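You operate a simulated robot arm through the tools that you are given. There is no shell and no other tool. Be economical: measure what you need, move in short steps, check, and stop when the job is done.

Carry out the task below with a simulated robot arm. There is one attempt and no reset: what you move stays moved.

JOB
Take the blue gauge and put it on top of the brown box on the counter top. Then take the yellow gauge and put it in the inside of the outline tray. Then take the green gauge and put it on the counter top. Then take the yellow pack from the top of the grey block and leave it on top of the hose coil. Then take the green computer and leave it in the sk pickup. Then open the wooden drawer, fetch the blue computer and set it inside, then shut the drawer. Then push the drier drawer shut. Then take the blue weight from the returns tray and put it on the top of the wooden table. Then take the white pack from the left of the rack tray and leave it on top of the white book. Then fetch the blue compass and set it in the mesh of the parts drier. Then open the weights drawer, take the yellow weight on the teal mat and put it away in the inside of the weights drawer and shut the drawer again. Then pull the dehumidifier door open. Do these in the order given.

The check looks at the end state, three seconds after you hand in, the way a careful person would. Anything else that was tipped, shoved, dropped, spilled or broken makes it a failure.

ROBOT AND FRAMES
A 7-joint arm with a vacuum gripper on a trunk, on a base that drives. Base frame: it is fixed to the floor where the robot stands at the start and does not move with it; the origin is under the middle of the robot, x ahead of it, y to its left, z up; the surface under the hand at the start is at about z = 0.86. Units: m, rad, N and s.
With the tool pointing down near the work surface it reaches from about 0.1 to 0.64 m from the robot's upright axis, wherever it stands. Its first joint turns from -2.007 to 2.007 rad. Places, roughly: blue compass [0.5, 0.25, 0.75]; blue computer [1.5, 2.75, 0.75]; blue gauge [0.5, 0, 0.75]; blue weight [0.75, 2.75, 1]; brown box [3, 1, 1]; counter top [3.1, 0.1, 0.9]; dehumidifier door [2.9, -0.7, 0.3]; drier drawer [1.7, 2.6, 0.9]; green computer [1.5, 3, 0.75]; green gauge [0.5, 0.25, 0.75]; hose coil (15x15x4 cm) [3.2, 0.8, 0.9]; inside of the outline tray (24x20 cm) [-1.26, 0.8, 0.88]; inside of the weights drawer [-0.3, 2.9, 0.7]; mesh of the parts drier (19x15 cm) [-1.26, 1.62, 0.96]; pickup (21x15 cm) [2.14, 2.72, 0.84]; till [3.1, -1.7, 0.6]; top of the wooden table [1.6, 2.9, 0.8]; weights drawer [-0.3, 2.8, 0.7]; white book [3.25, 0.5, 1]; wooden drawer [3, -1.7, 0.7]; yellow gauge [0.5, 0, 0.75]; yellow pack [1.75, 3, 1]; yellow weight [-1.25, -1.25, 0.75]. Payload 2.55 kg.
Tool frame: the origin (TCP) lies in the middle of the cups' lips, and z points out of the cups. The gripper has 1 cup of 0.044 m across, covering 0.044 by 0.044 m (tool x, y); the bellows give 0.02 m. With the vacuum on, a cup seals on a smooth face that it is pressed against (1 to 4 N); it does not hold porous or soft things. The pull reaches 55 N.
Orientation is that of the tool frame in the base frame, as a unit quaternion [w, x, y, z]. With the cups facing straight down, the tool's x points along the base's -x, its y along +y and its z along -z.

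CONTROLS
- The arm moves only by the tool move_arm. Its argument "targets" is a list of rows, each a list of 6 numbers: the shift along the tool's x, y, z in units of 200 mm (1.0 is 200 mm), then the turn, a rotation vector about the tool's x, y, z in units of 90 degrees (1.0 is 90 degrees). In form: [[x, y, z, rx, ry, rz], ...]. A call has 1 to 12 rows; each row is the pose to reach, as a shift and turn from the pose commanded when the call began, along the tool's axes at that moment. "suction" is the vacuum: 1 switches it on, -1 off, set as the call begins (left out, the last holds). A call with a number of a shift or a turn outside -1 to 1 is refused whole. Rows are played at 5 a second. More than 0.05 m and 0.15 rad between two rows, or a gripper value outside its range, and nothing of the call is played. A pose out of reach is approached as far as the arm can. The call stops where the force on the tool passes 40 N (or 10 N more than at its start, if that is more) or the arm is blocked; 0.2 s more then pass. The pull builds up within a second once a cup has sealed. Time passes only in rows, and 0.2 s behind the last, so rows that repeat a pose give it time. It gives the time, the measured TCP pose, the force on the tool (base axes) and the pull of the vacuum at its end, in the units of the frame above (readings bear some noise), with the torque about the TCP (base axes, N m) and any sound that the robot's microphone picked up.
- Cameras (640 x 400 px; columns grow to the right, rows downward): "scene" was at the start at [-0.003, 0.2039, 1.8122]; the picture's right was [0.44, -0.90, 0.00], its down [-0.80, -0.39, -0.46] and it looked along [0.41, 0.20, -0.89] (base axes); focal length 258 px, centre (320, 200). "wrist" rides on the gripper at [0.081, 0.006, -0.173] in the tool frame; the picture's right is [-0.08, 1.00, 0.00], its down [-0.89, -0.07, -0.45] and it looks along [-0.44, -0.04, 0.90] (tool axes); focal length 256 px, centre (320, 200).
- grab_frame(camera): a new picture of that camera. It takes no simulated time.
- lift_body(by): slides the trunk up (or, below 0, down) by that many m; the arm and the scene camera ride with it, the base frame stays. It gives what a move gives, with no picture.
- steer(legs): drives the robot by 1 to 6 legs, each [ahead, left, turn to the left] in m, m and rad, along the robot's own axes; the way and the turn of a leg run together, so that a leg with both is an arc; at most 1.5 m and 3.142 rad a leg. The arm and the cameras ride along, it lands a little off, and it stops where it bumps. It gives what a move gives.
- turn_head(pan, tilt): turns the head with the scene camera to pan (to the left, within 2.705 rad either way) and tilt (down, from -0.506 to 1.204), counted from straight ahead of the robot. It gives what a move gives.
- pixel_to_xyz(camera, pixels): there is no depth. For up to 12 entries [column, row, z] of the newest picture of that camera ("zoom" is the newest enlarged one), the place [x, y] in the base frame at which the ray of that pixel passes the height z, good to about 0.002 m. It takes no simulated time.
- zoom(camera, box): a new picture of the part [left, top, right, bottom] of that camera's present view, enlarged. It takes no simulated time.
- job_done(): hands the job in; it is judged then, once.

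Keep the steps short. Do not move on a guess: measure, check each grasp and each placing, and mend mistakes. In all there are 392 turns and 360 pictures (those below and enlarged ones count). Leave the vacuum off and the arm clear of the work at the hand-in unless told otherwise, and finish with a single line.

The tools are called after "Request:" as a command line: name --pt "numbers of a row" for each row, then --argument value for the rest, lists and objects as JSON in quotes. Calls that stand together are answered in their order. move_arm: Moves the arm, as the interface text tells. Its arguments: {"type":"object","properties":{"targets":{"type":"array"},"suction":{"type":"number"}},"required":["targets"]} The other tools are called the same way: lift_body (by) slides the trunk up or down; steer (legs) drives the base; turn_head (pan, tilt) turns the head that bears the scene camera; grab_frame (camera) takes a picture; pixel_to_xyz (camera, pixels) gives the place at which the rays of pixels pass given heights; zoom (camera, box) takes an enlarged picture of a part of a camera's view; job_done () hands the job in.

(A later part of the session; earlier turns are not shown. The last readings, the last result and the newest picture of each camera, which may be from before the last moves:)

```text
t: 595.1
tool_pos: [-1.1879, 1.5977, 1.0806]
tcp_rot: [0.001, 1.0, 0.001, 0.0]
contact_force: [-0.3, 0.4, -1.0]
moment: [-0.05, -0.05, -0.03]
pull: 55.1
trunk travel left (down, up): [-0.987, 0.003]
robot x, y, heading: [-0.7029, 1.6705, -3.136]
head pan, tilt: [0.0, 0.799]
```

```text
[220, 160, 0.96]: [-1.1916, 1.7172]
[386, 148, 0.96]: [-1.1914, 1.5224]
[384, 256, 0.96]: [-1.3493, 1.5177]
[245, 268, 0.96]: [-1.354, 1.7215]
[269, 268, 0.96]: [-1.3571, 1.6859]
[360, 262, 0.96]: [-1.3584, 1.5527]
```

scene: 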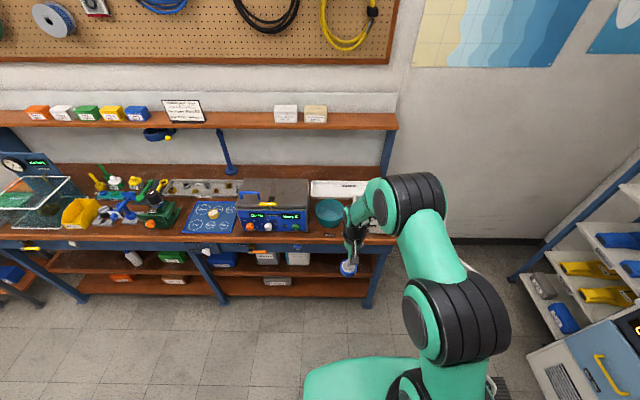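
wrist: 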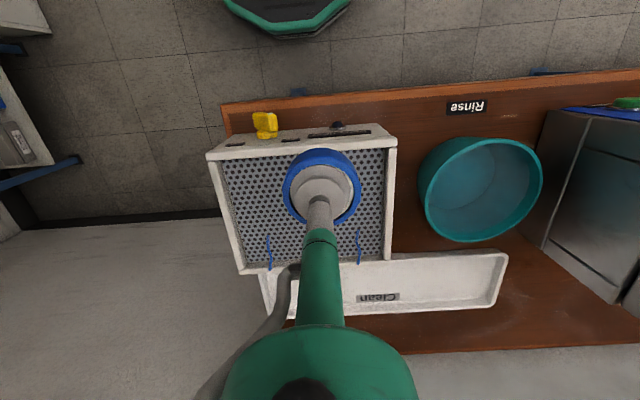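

Mesh centre ≈(-1.27, 1.62). Move to (-1.255, 1.62) and lower.

Request:
move_arm --pt "-0.12 -0.04 0 0 0 0" --pt "-0.24 -0.08 0 0 0 0" --pt "-0.335 -0.11 0.05 0 0 0" --pt "-0.335 -0.11 0.25 0 0 0" --pt "-0.335 -0.11 0.35 0 0 0" --pt "-0.335 -0.11 0.4 0 0 0" --pt "-0.335 -0.11 0.43 0 0 0" --pt "-0.335 -0.11 0.45 0 0 0" --pt "-0.335 -0.11 0.47 0 0 0"

Request:
grab_frame --camera "wrist"

```text
t: 597.1
tool_pos: [-1.255, 1.6192, 0.9924]
tcp_rot: [0.001, 1.0, 0.001, -0.005]
contact_force: [3.4, 0.0, 29.1]
moment: [0.03, -0.35, 0.01]
pull: 54.7
trunk travel left (down, up): [-0.987, 0.003]
robot x, y, heading: [-0.7035, 1.6739, -3.137]
head pan, tilt: [0.0, 0.799]
```

```text
161 pictures are left
```

wrist: 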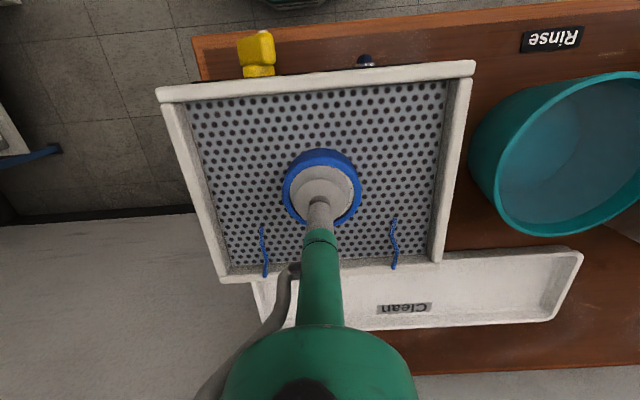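

On the mesh. Ease, release, lift.

Request:
move_arm --pt "0 0 -0.02 0 0 0" --pt "0 0 -0.02 0 0 0" --pt "0 0 -0.02 0 0 0" --pt "0 0 -0.06 0 0 0" --pt "0 0 -0.25 0 0 0" --pt "0 0 -0.45 0 0 0" --pt "0.2 0 -0.5 0 0 0" --pt "0.2 0 -0.5 0 0 0" --suction -1

Request:
steer --legs '[[-0.3, 0, 0]]'

Request:
grab_frame --camera "wrist"

Request:
zoom --camera "scene" --box '[280, 150, 460, 270]'

```text
t: 598.9
tool_pos: [-1.2159, 1.6189, 1.0864]
tcp_rot: [0.0, 1.0, 0.001, 0.001]
contact_force: [0.5, 0.0, -0.3]
moment: [0.03, 0.0, 0.0]
pull: 0.1
trunk travel left (down, up): [-0.987, 0.003]
robot x, y, heading: [-0.6992, 1.6734, -3.138]
head pan, tilt: [0.0, 0.799]
```

```text
t: 600.9
tool_pos: [-0.918, 1.6214, 1.0871]
tcp_rot: [0.0, 1.0, 0.001, 0.0]
contact_force: [-0.7, 0.0, 0.4]
moment: [-0.01, 0.03, 0.01]
pull: 0.0
trunk travel left (down, up): [-0.987, 0.003]
robot x, y, heading: [-0.4047, 1.6714, -3.14]
head pan, tilt: [0.0, 0.799]
```

```text
160 pictures are left
```

wrist: 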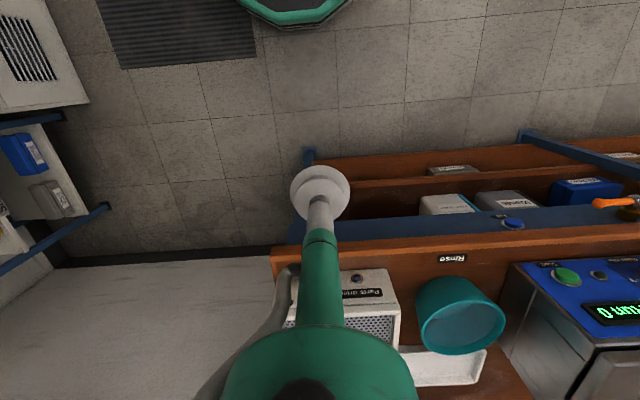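

```text
3.33 times, centred on (370, 210) of scene
```

zoom: 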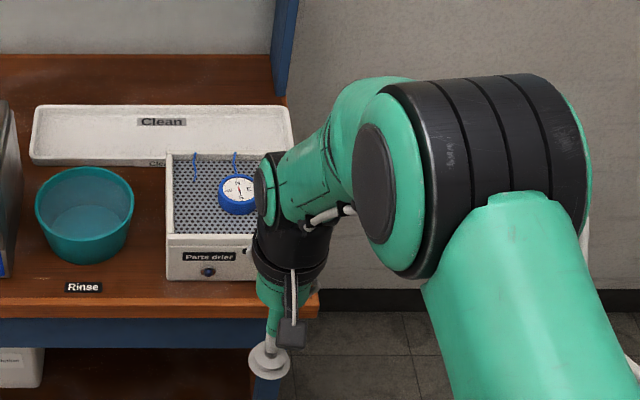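

Compass sits on the mesh. Next the weights drawer: turn to face the metal bench.

Request:
steer --legs '[[0, 0, -1.57]]'

Request:
grab_frame --camera "scene"

Request:
zoom --camera "scene" --box '[180, 150, 440, 350]'

Request:
grab_frame --camera "wrist"

```text
t: 605.2
tool_pos: [-0.4494, 2.1891, 1.0876]
tcp_rot: [-0.001, -0.702, 0.712, -0.001]
contact_force: [-0.5, -0.3, 1.0]
moment: [0.02, 0.03, 0.02]
pull: 0.1
trunk travel left (down, up): [-0.987, 0.003]
robot x, y, heading: [-0.4039, 1.6723, 1.562]
head pan, tilt: [0.0, 0.799]
```

```text
158 pictures are left
```

scene: 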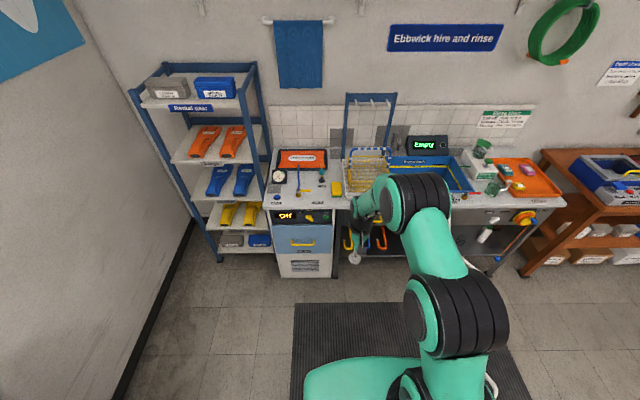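

```text
2.00 times, centred on (310, 250) of scene
```

zoom: 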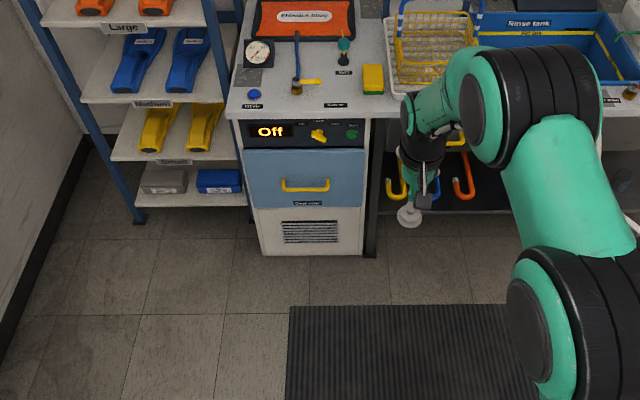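

```text
156 pictures are left
```

wrist: 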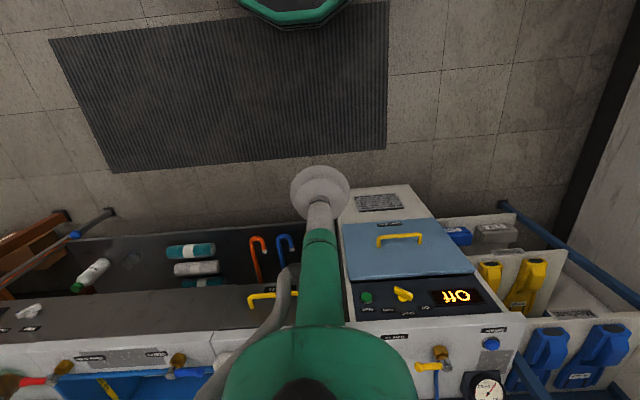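

Request:
pixel_to_xyz --camera "wrist" --pixels '[[270, 300, 0.7], [270, 300, 0.75], [270, 300, 0.65], [400, 240, 0.6], [400, 240, 0.55], [250, 320, 0.85], [345, 320, 0.85]]'

Request:
zoom --camera "wrist" --box '[120, 220, 440, 400]'

```text
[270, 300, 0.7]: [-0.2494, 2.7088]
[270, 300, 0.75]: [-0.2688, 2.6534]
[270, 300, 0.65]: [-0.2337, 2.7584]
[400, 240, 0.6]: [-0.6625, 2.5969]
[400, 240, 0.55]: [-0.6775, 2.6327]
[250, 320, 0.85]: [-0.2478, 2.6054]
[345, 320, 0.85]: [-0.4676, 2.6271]
```

```text
2.00 times, centred on (280, 310) of wrist
```

zoom: 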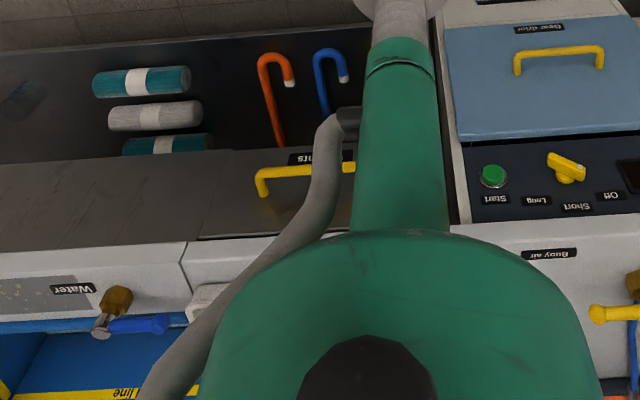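

The "Weights" drawer is the dark panel with the yellow handle near x≈-0.27. Lower the trunk and turn the tool forward as before for a frontal view.

Request:
lift_body --by -0.36

Request:
move_arm --pt "-0.08 -0.02 0 0 -0.085 0" --pt "-0.16 -0.04 0 0 -0.17 0" --pt "-0.24 -0.06 0 0 -0.255 0" --pt "-0.32 -0.08 0 0 -0.34 0" --pt "-0.4 -0.1 0 0 -0.425 0" --pt "-0.48 -0.12 0 0 -0.51 0" --pt "-0.56 -0.14 0 0 -0.595 0" --pt "-0.64 -0.16 0 0 -0.68 0" --pt "-0.7 -0.18 0 0 -0.765 0" --pt "-0.74 -0.2 0 0 -0.85 0" --pt "-0.74 -0.2 0 0 -0.85 0"

Request:
grab_frame --camera "wrist"

Request:
grab_frame --camera "scene"

```text
t: 608.7
tool_pos: [-0.4502, 2.1901, 0.7263]
tcp_rot: [0.0, -0.702, 0.712, -0.001]
contact_force: [0.5, -0.4, -0.2]
moment: [-0.01, 0.03, -0.01]
pull: 0.1
trunk travel left (down, up): [-0.627, 0.363]
robot x, y, heading: [-0.4032, 1.6796, 1.555]
head pan, tilt: [0.0, 0.799]
```

```text
t: 611.1
tool_pos: [-0.45, 2.3301, 0.7344]
tcp_rot: [0.453, -0.549, 0.565, 0.418]
contact_force: [-0.1, 0.9, 0.6]
moment: [-0.01, 0.0, 0.03]
pull: 0.0
out of reach, approached as far as the arm can: row 5, 6, 7, 8, 9, 10, 11
trunk travel left (down, up): [-0.627, 0.363]
robot x, y, heading: [-0.4012, 1.6732, 1.563]
head pan, tilt: [0.0, 0.799]
```

```text
154 pictures are left
```

wrist: 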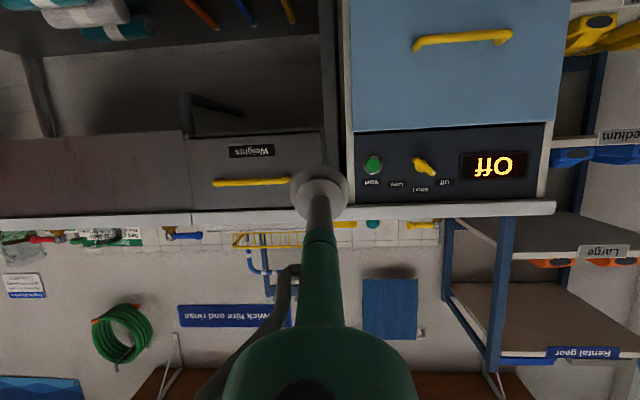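

```text
153 pictures are left
```

scene: 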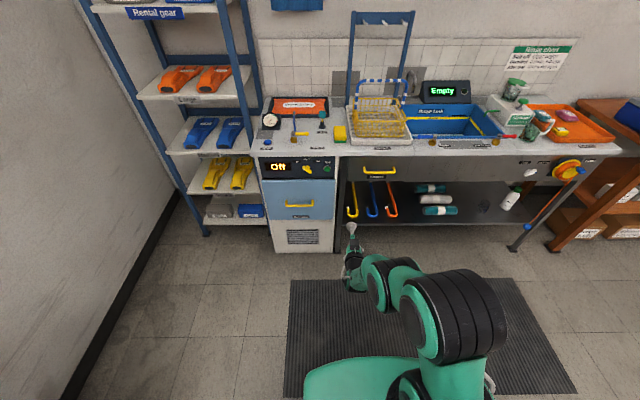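

Drawer front: x −0.43…−0.16, z 0.68–0.825, handle x −0.37…−0.225. I'll seal at x≈−0.40, z≈0.735, beside the handle. Align and approach.

Request:
steer --legs '[[0.2, -0.08, 0.045]]'

Request:
grab_frame --camera "wrist"

```text
t: 612.7
tool_pos: [-0.4021, 2.5278, 0.7344]
tcp_rot: [-0.442, 0.563, -0.552, -0.428]
contact_force: [-0.9, -0.1, 1.4]
moment: [0.06, -0.02, 0.01]
pull: 0.2
trunk travel left (down, up): [-0.627, 0.363]
robot x, y, heading: [-0.3225, 1.8796, 1.609]
head pan, tilt: [0.0, 0.799]
```

```text
152 pictures are left
```

wrist: 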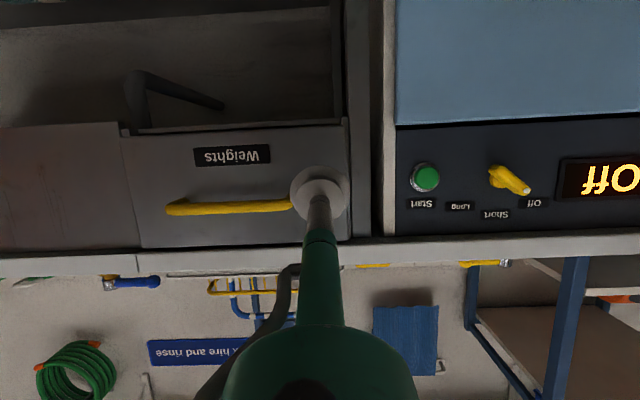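

Well centred in the free zone. Drive 6 cm, then creep with vacuum on.

Request:
steer --legs '[[0.06, 0.002, 0]]'

Request:
move_arm --pt "0 0 0.02 0 0 0" --pt "0 0 0.04 0 0 0" --suction 1

```text
t: 613.7
tool_pos: [-0.4059, 2.5867, 0.734]
tcp_rot: [-0.442, 0.562, -0.553, -0.427]
contact_force: [1.6, 0.9, 0.6]
moment: [-0.04, 0.03, 0.02]
pull: 0.0
trunk travel left (down, up): [-0.627, 0.363]
robot x, y, heading: [-0.3304, 1.9346, 1.604]
head pan, tilt: [0.0, 0.799]
```

```text
t: 614.3
tool_pos: [-0.405, 2.5927, 0.733]
tcp_rot: [-0.443, 0.562, -0.553, -0.427]
contact_force: [0.3, -0.3, -0.9]
moment: [-0.01, 0.01, -0.02]
pull: 0.2
trunk travel left (down, up): [-0.627, 0.363]
robot x, y, heading: [-0.33, 1.9352, 1.607]
head pan, tilt: [0.0, 0.799]
```

Request:
move_arm --pt "-0.005 0 0.025 0 0 0" --pt "-0.01 0 0.05 0 0 0" --pt "-0.015 0 0.075 0 0 0" --pt "-0.02 0 0.1 0 0 0" --pt "-0.025 0 0.125 0 0 0" --pt "-0.03 0 0.15 0 0 0" --pt "-0.035 0 0.175 0 0 0" --pt "-0.04 0 0.2 0 0 0"

```text
t: 616.1
tool_pos: [-0.4047, 2.6341, 0.7305]
tcp_rot: [-0.442, 0.562, -0.553, -0.428]
contact_force: [-0.1, -0.6, 1.1]
moment: [0.02, 0.0, 0.0]
pull: 0.1
trunk travel left (down, up): [-0.627, 0.363]
robot x, y, heading: [-0.3264, 1.9328, 1.608]
head pan, tilt: [0.0, 0.799]
```

Request:
grab_frame --camera "wrist"

Request:
move_arm --pt "-0.005 0 0.025 0 0 0" --pt "-0.01 0 0.05 0 0 0" --pt "-0.015 0 0.075 0 0 0" --pt "-0.02 0 0.1 0 0 0" --pt "-0.02 0 0.1 0 0 0"

```text
151 pictures are left
```

wrist: 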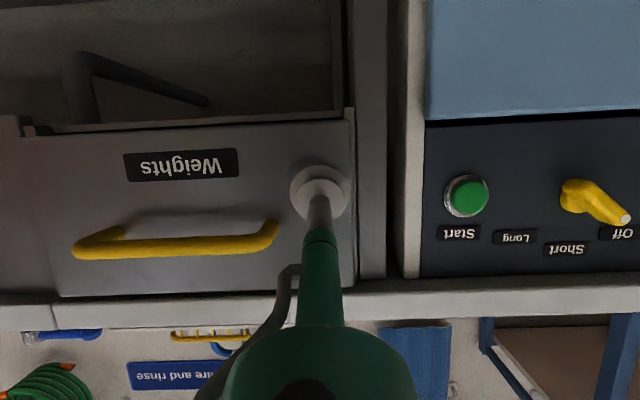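

```text
t: 617.3
tool_pos: [-0.4045, 2.6551, 0.7283]
tcp_rot: [-0.442, 0.562, -0.552, -0.428]
contact_force: [-0.1, 0.1, -0.2]
moment: [-0.02, 0.02, 0.01]
pull: 0.1
trunk travel left (down, up): [-0.627, 0.363]
robot x, y, heading: [-0.3301, 1.9317, 1.606]
head pan, tilt: [0.0, 0.799]
```

Request:
steer --legs '[[0.02, 0, 0]]'

Request:
move_arm --pt "-0.004 0 0.02 0 0 0" --pt "-0.008 0 0.04 0 0 0" --pt "-0.012 0 0.06 0 0 0" --pt "-0.012 0 0.06 0 0 0"

```text
t: 618.1
tool_pos: [-0.4067, 2.6738, 0.7246]
tcp_rot: [-0.44, 0.564, -0.555, -0.425]
contact_force: [2.6, -1.7, -16.7]
moment: [1.67, -0.07, 0.24]
pull: 54.2
trunk travel left (down, up): [-0.627, 0.363]
robot x, y, heading: [-0.3302, 1.9554, 1.61]
head pan, tilt: [0.0, 0.799]
```

```text
t: 618.8
tool_pos: [-0.4061, 2.6746, 0.7242]
tcp_rot: [-0.441, 0.564, -0.554, -0.424]
contact_force: [1.1, -22.3, 11.9]
moment: [1.84, 0.12, 0.24]
pull: 55.3
trunk travel left (down, up): [-0.627, 0.363]
robot x, y, heading: [-0.3322, 1.951, 1.608]
head pan, tilt: [0.0, 0.799]
stopped in row 3: the force on the tool passed its limit at 43 N (the readings are from after the stop); the commanded pose is now the measured one
```

Sealed. Pull open in steps.

Request:
steer --legs '[[-0.06, 0.002, 0]]'

Request:
steer --legs '[[-0.16, 0.005, 0]]'

Request:
grab_frame --camera "scene"

```text
t: 619.8
tool_pos: [-0.4058, 2.6193, 0.7231]
tcp_rot: [-0.44, 0.564, -0.555, -0.423]
contact_force: [1.2, -1.1, 11.5]
moment: [1.32, 0.06, 0.16]
pull: 54.4
trunk travel left (down, up): [-0.627, 0.363]
robot x, y, heading: [-0.329, 1.8921, 1.608]
head pan, tilt: [0.0, 0.799]
```

```text
t: 621.2
tool_pos: [-0.405, 2.4587, 0.7243]
tcp_rot: [-0.441, 0.565, -0.553, -0.425]
contact_force: [-5.1, 0.1, 5.2]
moment: [1.37, -0.1, 0.05]
pull: 54.7
trunk travel left (down, up): [-0.627, 0.363]
robot x, y, heading: [-0.3306, 1.7332, 1.603]
head pan, tilt: [0.0, 0.799]
```

```text
150 pictures are left
```

scene: 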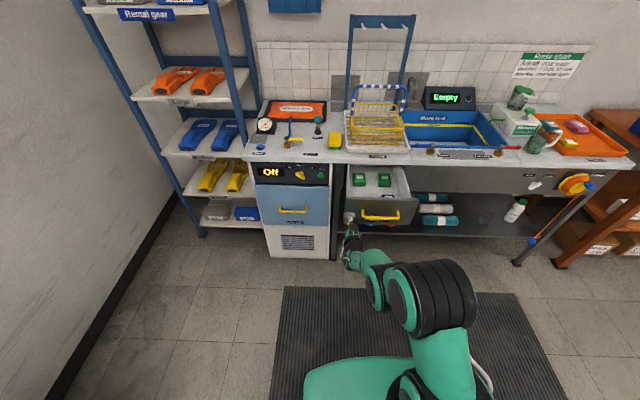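

Open; two green weights inside. Pull 5 cm more for room.

Request:
steer --legs '[[-0.05, 0.002, 0]]'

Request:
zoom --camera "scene" --box '[310, 130, 450, 260]'

```text
t: 622.2
tool_pos: [-0.406, 2.4087, 0.7244]
tcp_rot: [-0.441, 0.564, -0.555, -0.424]
contact_force: [2.6, -0.4, 0.2]
moment: [1.4, -0.02, 0.16]
pull: 55.0
trunk travel left (down, up): [-0.627, 0.363]
robot x, y, heading: [-0.3314, 1.6798, 1.609]
head pan, tilt: [0.0, 0.799]
```

```text
3.08 times, centred on (380, 195) of scene
```

zoom: 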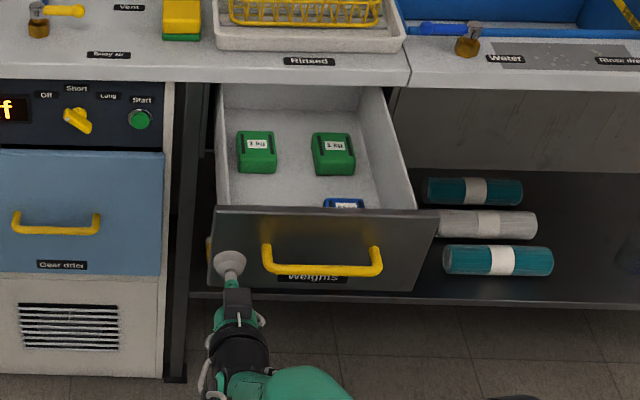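

Free quadrant at the drawer's front-left. Release, back off, and restore the tool to pointing down.

Request:
move_arm --pt "0 0 0 0 0 0" --pt "0 0 0 0 0 0" --pt "0 0 0 0 0 0" --pt "0 0 0 0 0 0" --suction -1

Request:
steer --legs '[[-0.2, 0, 0]]'

Request:
move_arm --pt "0.02 0 -0.08 0 0.085 0" --pt "0.04 0 -0.16 0 0.17 0" --pt "0.06 0 -0.24 0 0.255 0" --pt "0.08 0 -0.32 0 0.34 0" --pt "0.1 0 -0.4 0 0.425 0" --pt "0.12 0 -0.48 0 0.51 0" --pt "0.14 0 -0.56 0 0.595 0" --pt "0.16 0 -0.64 0 0.68 0" --pt "0.18 0 -0.72 0 0.765 0" --pt "0.2 0 -0.8 0 0.84 0" --pt "0.2 0 -0.8 0 0.84 0"

Request:
lift_body --by 0.35

Request:
zoom --camera "scene" --box '[240, 130, 480, 270]'

```text
t: 623.2
tool_pos: [-0.4048, 2.4099, 0.7218]
tcp_rot: [-0.44, 0.565, -0.554, -0.424]
contact_force: [-0.5, -0.1, -0.3]
moment: [0.01, 0.01, 0.03]
pull: 0.0
trunk travel left (down, up): [-0.627, 0.363]
robot x, y, heading: [-0.3282, 1.6762, 1.604]
head pan, tilt: [0.0, 0.799]
```

```text
t: 624.8
tool_pos: [-0.3979, 2.2103, 0.7237]
tcp_rot: [-0.441, 0.565, -0.555, -0.424]
contact_force: [0.3, -0.4, 0.1]
moment: [-0.02, 0.0, 0.0]
pull: 0.0
trunk travel left (down, up): [-0.627, 0.363]
robot x, y, heading: [-0.3248, 1.4853, 1.605]
head pan, tilt: [0.0, 0.799]
```

```text
t: 627.1
tool_pos: [-0.3983, 2.0456, 0.7231]
tcp_rot: [0.008, -0.707, 0.708, -0.011]
contact_force: [1.1, 0.0, 0.3]
moment: [0.0, -0.03, -0.06]
pull: 0.0
out of reach, approached as far as the arm can: row 7, 8
trunk travel left (down, up): [-0.627, 0.363]
robot x, y, heading: [-0.3249, 1.4829, 1.604]
head pan, tilt: [0.0, 0.799]
```

```text
t: 630.6
tool_pos: [-0.3989, 2.0458, 1.0749]
tcp_rot: [-0.008, 0.707, -0.707, 0.01]
contact_force: [0.2, 0.4, 0.2]
moment: [-0.03, 0.02, 0.03]
pull: 0.1
trunk travel left (down, up): [-0.977, 0.013]
robot x, y, heading: [-0.3228, 1.4841, 1.601]
head pan, tilt: [0.0, 0.799]
```

```text
2.67 times, centred on (360, 200) of scene
```

zoom: 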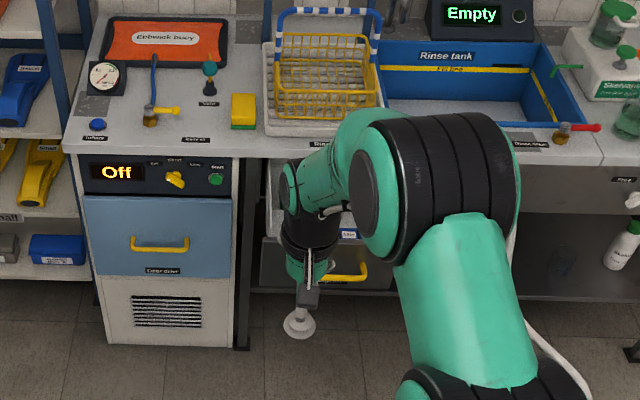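

Now fetch the yellow weight: drive back along the aisle to y≈-1.2 and turn to the small workbench.

Request:
steer --legs '[[-1.4, 0.1, -0.03], [-1.25, 0, 0], [0, 0, 1.57]]'

Request:
turn_head --pan 0 --tilt 0.8

Request:
grab_frame --camera "scene"

Request:
grab_frame --camera "wrist"

```text
t: 647.3
tool_pos: [-0.9574, -1.2206, 1.0735]
tcp_rot: [-0.012, 1.0, -0.014, 0.001]
contact_force: [0.2, 0.1, 0.1]
moment: [-0.04, -0.02, -0.01]
pull: 0.1
trunk travel left (down, up): [-0.977, 0.013]
robot x, y, heading: [-0.3932, -1.1617, -3.131]
head pan, tilt: [0.0, 0.799]
```

```text
t: 647.9
tool_pos: [-0.9576, -1.2194, 1.0748]
tcp_rot: [-0.013, 1.0, -0.013, 0.002]
contact_force: [1.0, -0.1, 0.2]
moment: [0.0, -0.03, -0.05]
pull: 0.1
trunk travel left (down, up): [-0.977, 0.013]
robot x, y, heading: [-0.392, -1.159, -3.124]
head pan, tilt: [0.0, 0.799]
```

```text
147 pictures are left
```

scene: 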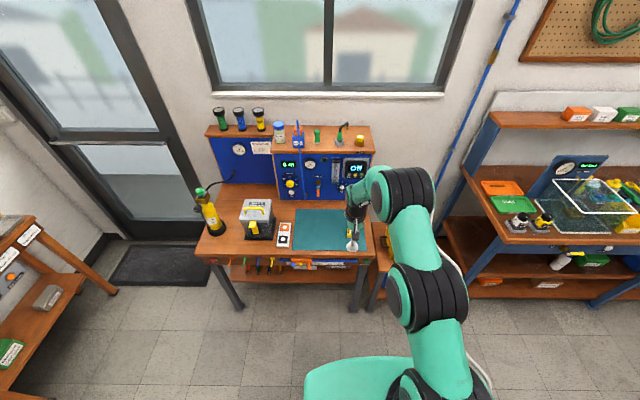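

```text
146 pictures are left
```

wrist: 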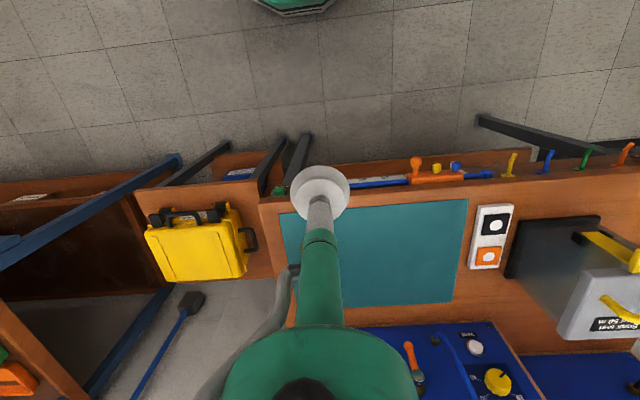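

The weight is hidden behind the hand; shift the hand left to see the mat.

Request:
move_arm --pt "0 0.2 0 -0.008 -0.008 0" --pt "0 0.4 0 -0.008 -0.008 0" --pt "0 0.6 0 -0.008 -0.008 0" --pt "0 0.8 0 -0.008 -0.008 0" --pt "0 0.8 0 -0.008 -0.008 0"

Request:
grab_frame --camera "wrist"

Request:
grab_frame --camera "scene"

```text
t: 649.1
tool_pos: [-0.9616, -1.3811, 1.0705]
tcp_rot: [-0.007, 1.0, -0.013, -0.003]
contact_force: [0.2, 0.4, 0.2]
moment: [-0.01, -0.02, -0.01]
pull: 0.0
trunk travel left (down, up): [-0.977, 0.013]
robot x, y, heading: [-0.3951, -1.1576, -3.129]
head pan, tilt: [0.0, 0.799]
```

```text
145 pictures are left
```

wrist: 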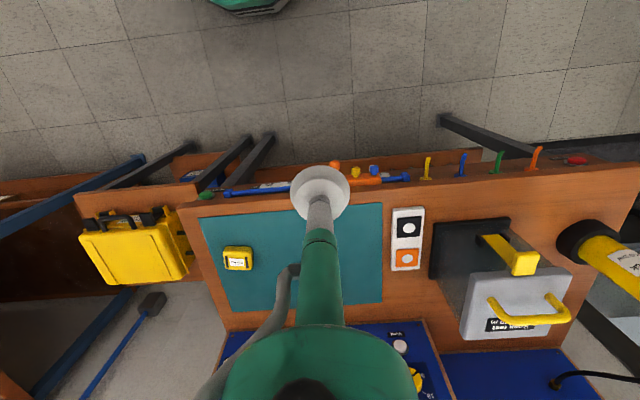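

```text
144 pictures are left
```

scene: 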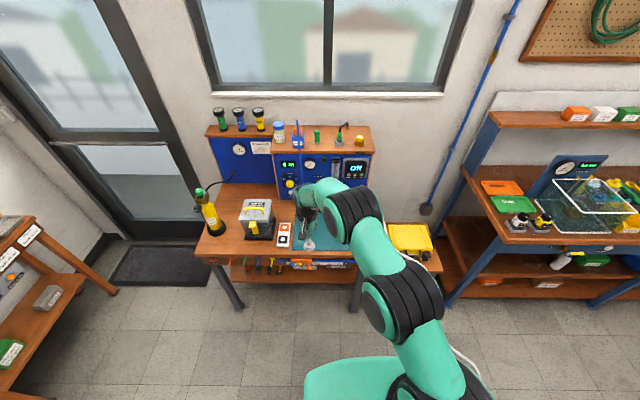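

Request:
pixel_to_xyz --camera "wrist" --pixels '[[238, 259, 0.8], [238, 259, 0.77], [238, 259, 0.85], [183, 205, 0.8]]'

Request:
pixel_to_xyz --camera "scene" --pixels '[[360, 278, 0.8], [360, 278, 0.75], [237, 277, 0.8]]'

Request:
zoom --camera "wrist" --box '[190, 220, 290, 300]'

```text
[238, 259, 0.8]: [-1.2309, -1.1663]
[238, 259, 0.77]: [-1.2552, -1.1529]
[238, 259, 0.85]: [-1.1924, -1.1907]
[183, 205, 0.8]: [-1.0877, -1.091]
```

```text
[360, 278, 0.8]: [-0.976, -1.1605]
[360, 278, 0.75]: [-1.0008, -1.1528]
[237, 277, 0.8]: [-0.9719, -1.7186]
```

```text
5.00 times, centred on (240, 260) of wrist
```

zoom: 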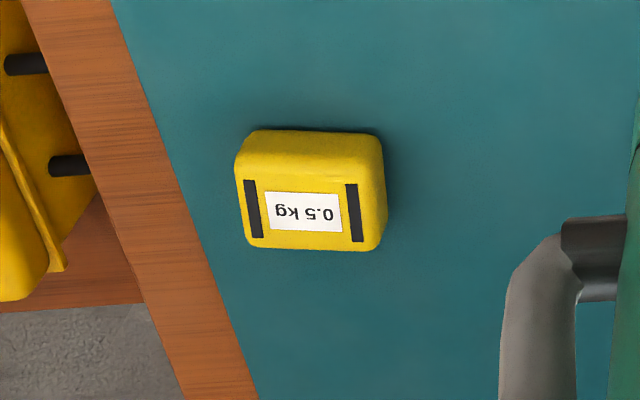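

Yellow 0.5 kg weight near (-1.235, -1.165). Drive ahead 0.25 and right 0.2.

Request:
steer --legs '[[0.25, -0.2, -0.01]]'

Request:
grab_frame --camera "wrist"

Request:
zoom --camera "wrist" --box '[250, 110, 390, 220]'

```text
t: 651.2
tool_pos: [-1.2119, -1.1765, 1.0703]
tcp_rot: [-0.007, 1.0, -0.017, -0.004]
contact_force: [0.8, 0.3, -0.8]
moment: [0.01, 0.0, -0.02]
pull: 0.0
trunk travel left (down, up): [-0.977, 0.013]
robot x, y, heading: [-0.6435, -0.9581, -3.142]
head pan, tilt: [0.0, 0.799]
```

```text
142 pictures are left
```

wrist: 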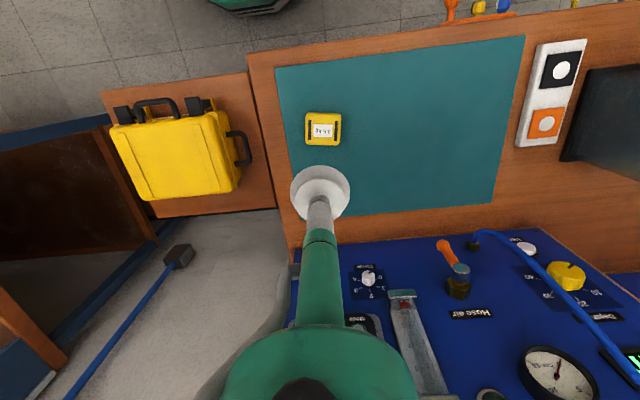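

```text
3.64 times, centred on (320, 165) of wrist
```

zoom: 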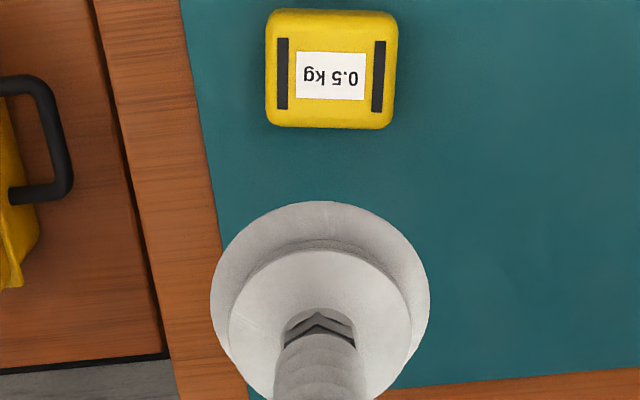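

Request:
pixel_to_xyz --camera "wrist" --pixels '[[323, 130.7, 0.8], [323, 130.7, 0.77], [323, 130.7, 0.82], [323, 130.7, 0.75]]'

```text
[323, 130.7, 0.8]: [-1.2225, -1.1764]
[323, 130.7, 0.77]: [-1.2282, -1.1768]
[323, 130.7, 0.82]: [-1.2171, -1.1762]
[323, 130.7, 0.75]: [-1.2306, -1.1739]
```

Weight top ≈z 0.83 at (-1.216, -1.177); hand is right above. Descend to ~0.88 and check.

Request:
move_arm --pt "-0.015 0 0.2 0 0 0" --pt "-0.015 0 0.4 0 0 0" --pt "-0.015 0 0.6 0 0 0" --pt "-0.015 0 0.8 0 0 0" --pt "-0.015 0 0.95 0 0 0" --pt "-0.015 0 0.95 0 0 0" --suction 1

Request:
grab_frame --camera "wrist"

Request:
zoom --camera "wrist" --box '[250, 110, 390, 220]'

```text
t: 652.6
tool_pos: [-1.2175, -1.173, 0.8802]
tcp_rot: [-0.008, 1.0, -0.019, -0.004]
contact_force: [0.1, -0.1, 0.2]
moment: [-0.03, -0.03, 0.01]
pull: 0.0
trunk travel left (down, up): [-0.977, 0.013]
robot x, y, heading: [-0.6456, -0.9624, -3.144]
head pan, tilt: [0.0, 0.799]
```

```text
140 pictures are left
```

wrist: 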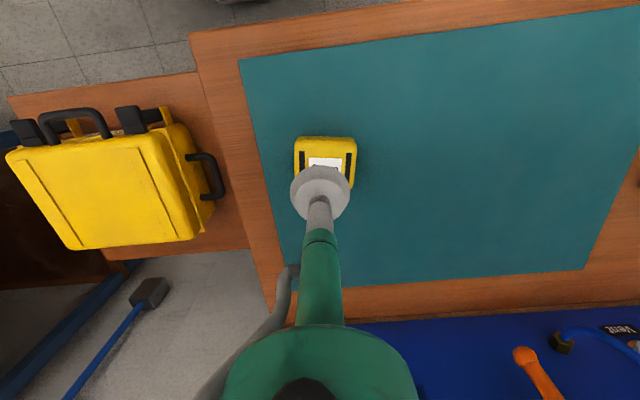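

```text
3.64 times, centred on (320, 165) of wrist
```

zoom: 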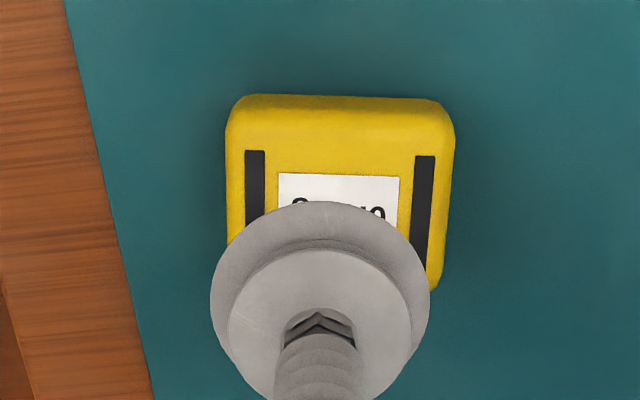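

Request:
pixel_to_xyz --camera "wrist" --pixels '[[325.5, 168, 0.83], [325.5, 168, 0.82]]'

```text
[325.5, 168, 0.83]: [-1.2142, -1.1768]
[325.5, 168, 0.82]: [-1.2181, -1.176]
```

Request:
move_arm --pt "0.01 0.017 0.15 0 0 0" --pt "0.01 0.017 0.2 0 0 0" --pt "0.01 0.017 0.22 0 0 0" --pt "0.01 0.017 0.235 0 0 0" --pt "0.01 0.017 0.25 0 0 0" --pt "0.01 0.017 0.265 0 0 0" --pt "0.01 0.017 0.28 0 0 0" --pt "0.01 0.017 0.295 0 0 0"

```text
t: 654.6
tool_pos: [-1.2329, -1.1858, 0.8646]
tcp_rot: [0.002, 1.0, -0.017, -0.025]
contact_force: [-0.2, -0.2, 0.6]
moment: [-0.02, 0.01, -0.02]
pull: 0.0
out of reach, approached as far as the arm can: row 2, 3, 4, 5, 6, 7, 8
trunk travel left (down, up): [-0.977, 0.013]
robot x, y, heading: [-0.6406, -0.9617, -3.139]
head pan, tilt: [0.0, 0.799]
stopped in row 8: the arm was blocked; the commanded pose is now the measured one
```

Out of reach there (lateral offset). Raise, move the base 0.15 left and re-centre, with the trunk 0.1 lower.

Request:
move_arm --pt "0.08 0 -0.15 0 0 0" --pt "0.08 0 -0.35 0 -0.013 0" --pt "0.08 0 -0.55 0 -0.013 0" --pt "0.08 0 -0.55 0 -0.013 0"

Request:
steer --legs '[[0, 0.15, 0]]'

Request:
move_arm --pt "0 -0.2 0 0 0 0" --pt "0 -0.4 0 0 0 0" --pt "0 -0.6 0 0 0 0" --pt "0 -0.78 0 0 0 0" --pt "0 -0.78 0 0 0 0"

Request:
lift_body --by -0.09

Request:
grab_frame --camera "wrist"

```text
t: 655.6
tool_pos: [-1.2113, -1.1845, 0.9697]
tcp_rot: [0.001, 0.999, -0.017, -0.033]
contact_force: [-0.3, -0.3, -0.6]
moment: [0.05, -0.01, 0.02]
pull: 0.2
trunk travel left (down, up): [-0.977, 0.013]
robot x, y, heading: [-0.6385, -0.9572, -3.142]
head pan, tilt: [0.0, 0.799]
```

```text
t: 657.0
tool_pos: [-1.212, -1.3345, 0.9699]
tcp_rot: [0.001, 0.999, -0.018, -0.034]
contact_force: [1.2, 0.5, -0.7]
moment: [0.01, 0.01, 0.0]
pull: 0.0
trunk travel left (down, up): [-0.977, 0.013]
robot x, y, heading: [-0.6393, -1.1068, -3.143]
head pan, tilt: [0.0, 0.799]
```

```text
t: 658.1
tool_pos: [-1.2053, -1.1777, 0.9687]
tcp_rot: [0.001, 0.999, -0.017, -0.033]
contact_force: [-0.2, 0.3, -0.2]
moment: [0.03, 0.0, 0.04]
pull: 0.1
trunk travel left (down, up): [-0.977, 0.013]
robot x, y, heading: [-0.6398, -1.1093, -3.14]
head pan, tilt: [0.0, 0.799]
```

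```text
t: 659.4
tool_pos: [-1.2059, -1.1778, 0.88]
tcp_rot: [0.002, 0.999, -0.016, -0.034]
contact_force: [-0.3, -0.9, 0.1]
moment: [-0.02, 0.02, 0.05]
pull: 0.0
trunk travel left (down, up): [-0.887, 0.103]
robot x, y, heading: [-0.6397, -1.1078, -3.142]
head pan, tilt: [0.0, 0.799]
```

```text
138 pictures are left
```

wrist: 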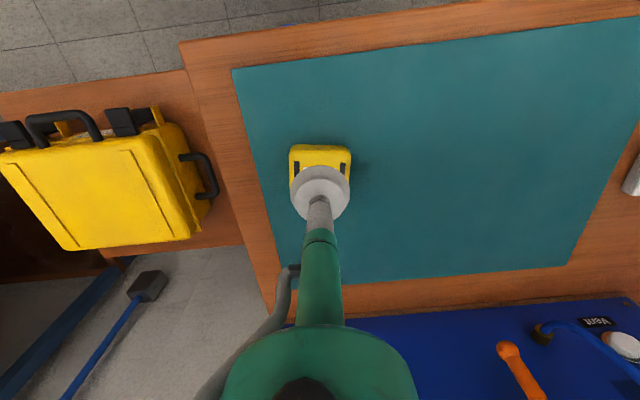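

Correct the small tilt, then descend with vacuum.

Request:
move_arm --pt "-0.03 -0.005 0.05 0 0.043 0" --pt "-0.047 -0.005 0.15 0 0.043 0" --pt "-0.047 -0.005 0.2 0 0.043 0" --pt "-0.047 -0.005 0.22 0 0.043 0" --pt "-0.047 -0.005 0.235 0 0.043 0" --pt "-0.047 -0.005 0.25 0 0.043 0" --pt "-0.047 -0.005 0.265 0 0.043 0" --pt "-0.047 -0.005 0.28 0 0.043 0" --pt "-0.047 -0.005 0.295 0 0.043 0"

```text
t: 661.6
tool_pos: [-1.2182, -1.1769, 0.8265]
tcp_rot: [0.0, 1.0, -0.017, -0.003]
contact_force: [11.5, 1.3, 22.2]
moment: [0.17, -0.17, -0.02]
pull: 55.2
trunk travel left (down, up): [-0.887, 0.103]
robot x, y, heading: [-0.6426, -1.1074, -3.138]
head pan, tilt: [0.0, 0.799]
stopped in row 9: the force on the tool passed its limit at 40 N (the readings are from after the stop); the commanded pose is now the measured one
```

Sealed. Lift and back out.

Request:
move_arm --pt "0 0 -0.05 0 0 0" --pt "0 0 -0.25 0 0 0" --pt "0 0 -0.45 0 0 0" --pt "0.1 0 -0.65 0 0 0" --pt "0.2 0 -0.85 0 0 0" --pt "0.2 0 -1.0 0 0 0" --pt "0.2 0 -1.0 0 0 0"

Request:
grab_frame --camera "wrist"

Request:
steer --legs '[[-0.26, 0, 0], [0, 0, -1.57]]'

```text
t: 663.2
tool_pos: [-1.1803, -1.177, 1.0231]
tcp_rot: [0.001, 1.0, -0.018, -0.002]
contact_force: [0.1, 0.1, -3.9]
moment: [-0.02, -0.03, -0.01]
pull: 55.0
trunk travel left (down, up): [-0.887, 0.103]
robot x, y, heading: [-0.6403, -1.1066, -3.135]
head pan, tilt: [0.0, 0.799]
```

```text
137 pictures are left
```

wrist: 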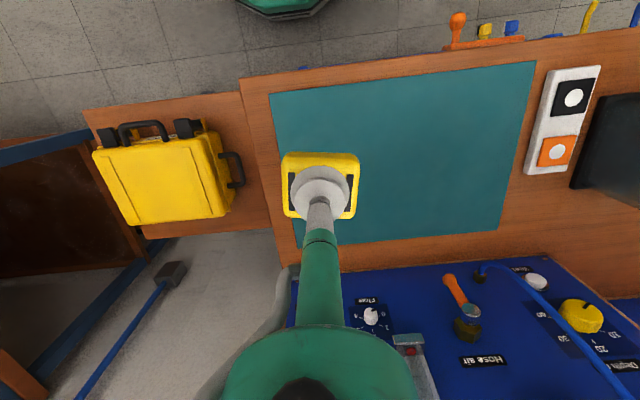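

```text
t: 668.9
tool_pos: [-0.4513, -0.5673, 1.0229]
tcp_rot: [0.0, -0.695, 0.719, 0.002]
contact_force: [-0.2, 0.3, -5.3]
moment: [0.0, 0.02, -0.02]
pull: 55.0
trunk travel left (down, up): [-0.887, 0.103]
robot x, y, heading: [-0.3768, -1.1087, 1.575]
head pan, tilt: [0.0, 0.799]
```

Held. Drive back to the weights drawer.

Request:
steer --legs '[[1.4, 0, 0], [1.2, 0, 0]]'

Request:
steer --legs '[[0.27, 0, 0]]'

Request:
grab_frame --camera "wrist"

Request:
grab_frame --camera "scene"

```text
t: 681.6
tool_pos: [-0.469, 2.0492, 1.0232]
tcp_rot: [0.0, -0.696, 0.718, 0.002]
contact_force: [-0.3, 0.6, -4.3]
moment: [-0.01, 0.0, 0.02]
pull: 54.8
trunk travel left (down, up): [-0.887, 0.103]
robot x, y, heading: [-0.3964, 1.509, 1.578]
head pan, tilt: [0.0, 0.799]
```

```text
t: 683.5
tool_pos: [-0.4707, 2.32, 1.0229]
tcp_rot: [0.0, -0.697, 0.717, 0.003]
contact_force: [0.0, -0.1, -5.0]
moment: [-0.02, -0.01, -0.01]
pull: 54.9
trunk travel left (down, up): [-0.887, 0.103]
robot x, y, heading: [-0.3971, 1.78, 1.578]
head pan, tilt: [0.0, 0.799]
```

```text
136 pictures are left
```

wrist: 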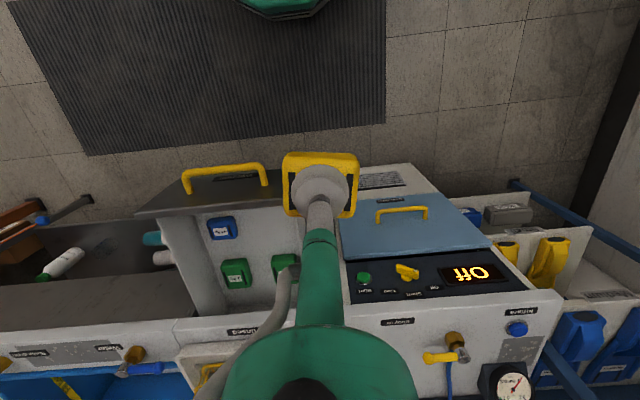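

```text
135 pictures are left
```

scene: 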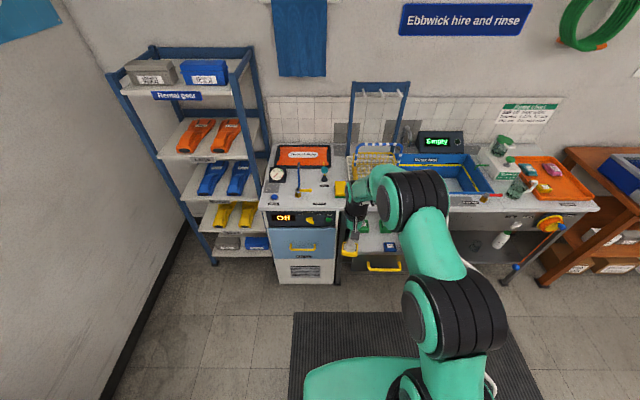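

Request:
pixel_to_xyz --camera "wrist" --pixels '[[222, 228, 0.72], [237, 272, 0.72], [285, 267, 0.72], [275, 228, 0.72], [160, 213, 0.81], [270, 195, 0.82], [230, 330, 0.86]]'

Request:
zoom --camera "wrist" --box '[130, 150, 370, 330]'

```text
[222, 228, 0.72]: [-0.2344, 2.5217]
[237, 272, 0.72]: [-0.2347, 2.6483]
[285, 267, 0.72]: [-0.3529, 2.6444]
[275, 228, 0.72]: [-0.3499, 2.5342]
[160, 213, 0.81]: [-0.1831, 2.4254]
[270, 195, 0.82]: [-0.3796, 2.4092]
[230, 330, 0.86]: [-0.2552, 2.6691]
```

```text
2.22 times, centred on (250, 240) of wrist
```

zoom: 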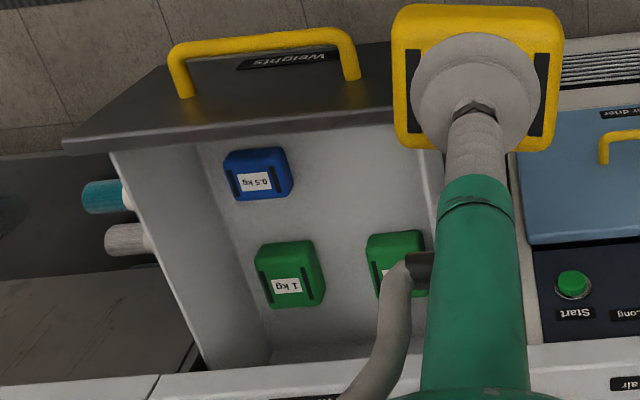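

Free quadrant centre ≈(-0.352, 2.525). Drive ahead 0.2 and right 0.118.

Request:
steer --legs '[[0.2, -0.12, -0.005]]'

Request:
grab_frame --camera "wrist"

Request:
pixel_to_xyz --camera "wrist" --pixels '[[320, 150, 0.72]]'

```text
t: 685.3
tool_pos: [-0.3493, 2.5219, 1.0219]
tcp_rot: [-0.001, -0.694, 0.72, 0.002]
contact_force: [0.1, 0.0, -5.5]
moment: [-0.04, 0.01, 0.02]
pull: 54.9
trunk travel left (down, up): [-0.887, 0.103]
robot x, y, heading: [-0.2805, 1.98, 1.57]
head pan, tilt: [0.0, 0.799]
```

```text
133 pictures are left
```

wrist: 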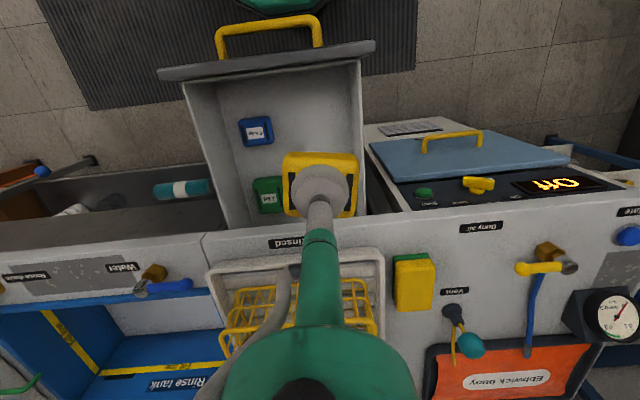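

```text
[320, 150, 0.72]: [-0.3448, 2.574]
```

Request:
pixel_to_xyz --camera "wrist" --pixels '[[255, 133, 0.72], [268, 197, 0.72], [357, 65, 0.8], [355, 90, 0.72], [203, 240, 0.86]]'

Request:
lift_body --by -0.12

Request:
grab_frame --camera "wrist"

```text
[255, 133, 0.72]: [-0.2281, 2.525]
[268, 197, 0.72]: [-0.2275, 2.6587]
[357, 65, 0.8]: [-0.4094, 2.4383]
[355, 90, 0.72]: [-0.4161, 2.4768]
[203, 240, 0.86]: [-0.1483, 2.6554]
```

```text
t: 686.8
tool_pos: [-0.3497, 2.5215, 0.9025]
tcp_rot: [-0.001, -0.694, 0.72, 0.003]
contact_force: [0.0, -0.5, -4.4]
moment: [0.01, -0.02, -0.01]
pull: 55.1
trunk travel left (down, up): [-0.767, 0.223]
robot x, y, heading: [-0.2798, 1.9805, 1.567]
head pan, tilt: [0.0, 0.799]
```

```text
132 pictures are left
```

wrist: 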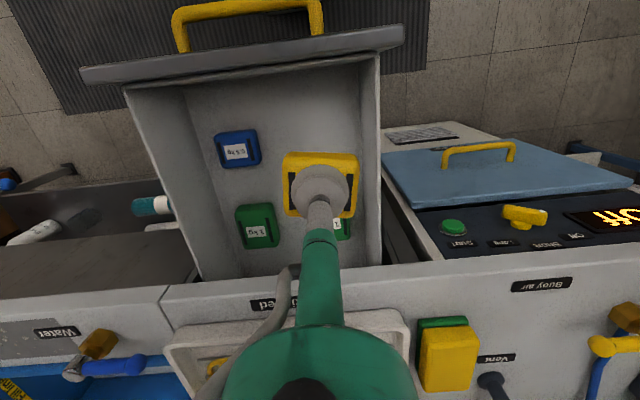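

Position fine. Lower into the drawer.

Request:
move_arm --pt "0.02 0 0.2 0 0 0" --pt "0.02 0 0.4 0 0 0" --pt "0.02 0 0.6 0 0 0" --pt "0.02 0 0.65 0 0 0" --pt "0.02 0 0.65 0 0 0"

Request:
grab_frame --camera "wrist"

```text
t: 688.0
tool_pos: [-0.3498, 2.518, 0.7718]
tcp_rot: [-0.001, -0.693, 0.721, 0.003]
contact_force: [-0.2, 0.2, -5.5]
moment: [0.02, 0.02, 0.04]
pull: 54.7
trunk travel left (down, up): [-0.767, 0.223]
robot x, y, heading: [-0.2822, 1.9829, 1.567]
head pan, tilt: [0.0, 0.799]
```

```text
131 pictures are left
```

wrist: 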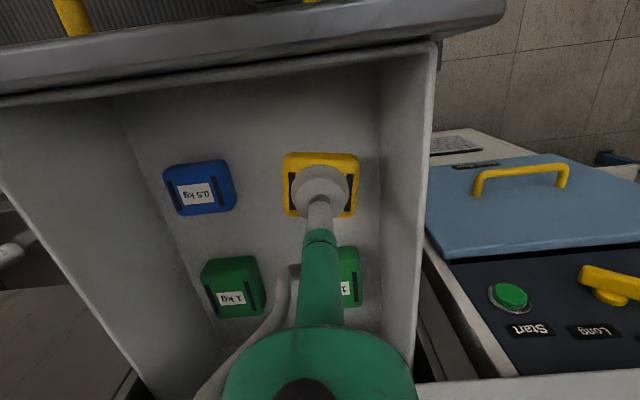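

Request:
move_arm --pt "0 0 0.03 0 0 0" --pt "0 0 0.06 0 0 0" --pt "0 0 0.09 0 0 0" --pt "0 0 0.12 0 0 0" --pt "0 0 0.14 0 0 0" --pt "0 0 0.16 0 0 0" --pt "0 0 0.18 0 0 0" --pt "0 0 0.2 0 0 0" --pt "0 0 0.22 0 0 0" --pt "0 0 0.24 0 0 0" --pt "0 0 0.26 0 0 0"

```text
t: 690.4
tool_pos: [-0.3496, 2.5231, 0.7256]
tcp_rot: [0.004, -0.694, 0.72, 0.007]
contact_force: [2.7, 0.5, 23.4]
moment: [-0.5, -0.21, 0.06]
pull: 55.3
trunk travel left (down, up): [-0.767, 0.223]
robot x, y, heading: [-0.2768, 1.9831, 1.569]
head pan, tilt: [0.0, 0.799]
```

Contact with the floor. Release and rise.

Request:
move_arm --pt "0 0 -0.01 0 0 0" --pt "0 0 -0.01 0 0 0" --pt "0 0 -0.01 0 0 0" --pt "0 0 -0.05 0 0 0" --pt "0 0 -0.25 0 0 0" --pt "0 0 -0.45 0 0 0" --pt "0 0 -0.65 0 0 0" --pt "0 0 -0.85 0 0 0" --pt "0 0 -1.0 0 0 0" --pt "0 0 -1.0 0 0 0" --suction -1

Request:
grab_frame --camera "wrist"

```text
t: 692.6
tool_pos: [-0.3494, 2.5182, 0.921]
tcp_rot: [0.0, -0.695, 0.719, 0.003]
contact_force: [0.8, 0.3, 0.7]
moment: [-0.02, 0.02, -0.02]
pull: 0.1
trunk travel left (down, up): [-0.767, 0.223]
robot x, y, heading: [-0.2807, 1.9785, 1.572]
head pan, tilt: [0.0, 0.799]
```

```text
130 pictures are left
```

wrist: 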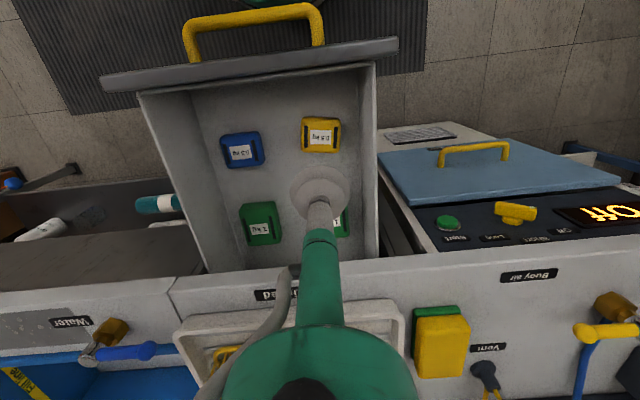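

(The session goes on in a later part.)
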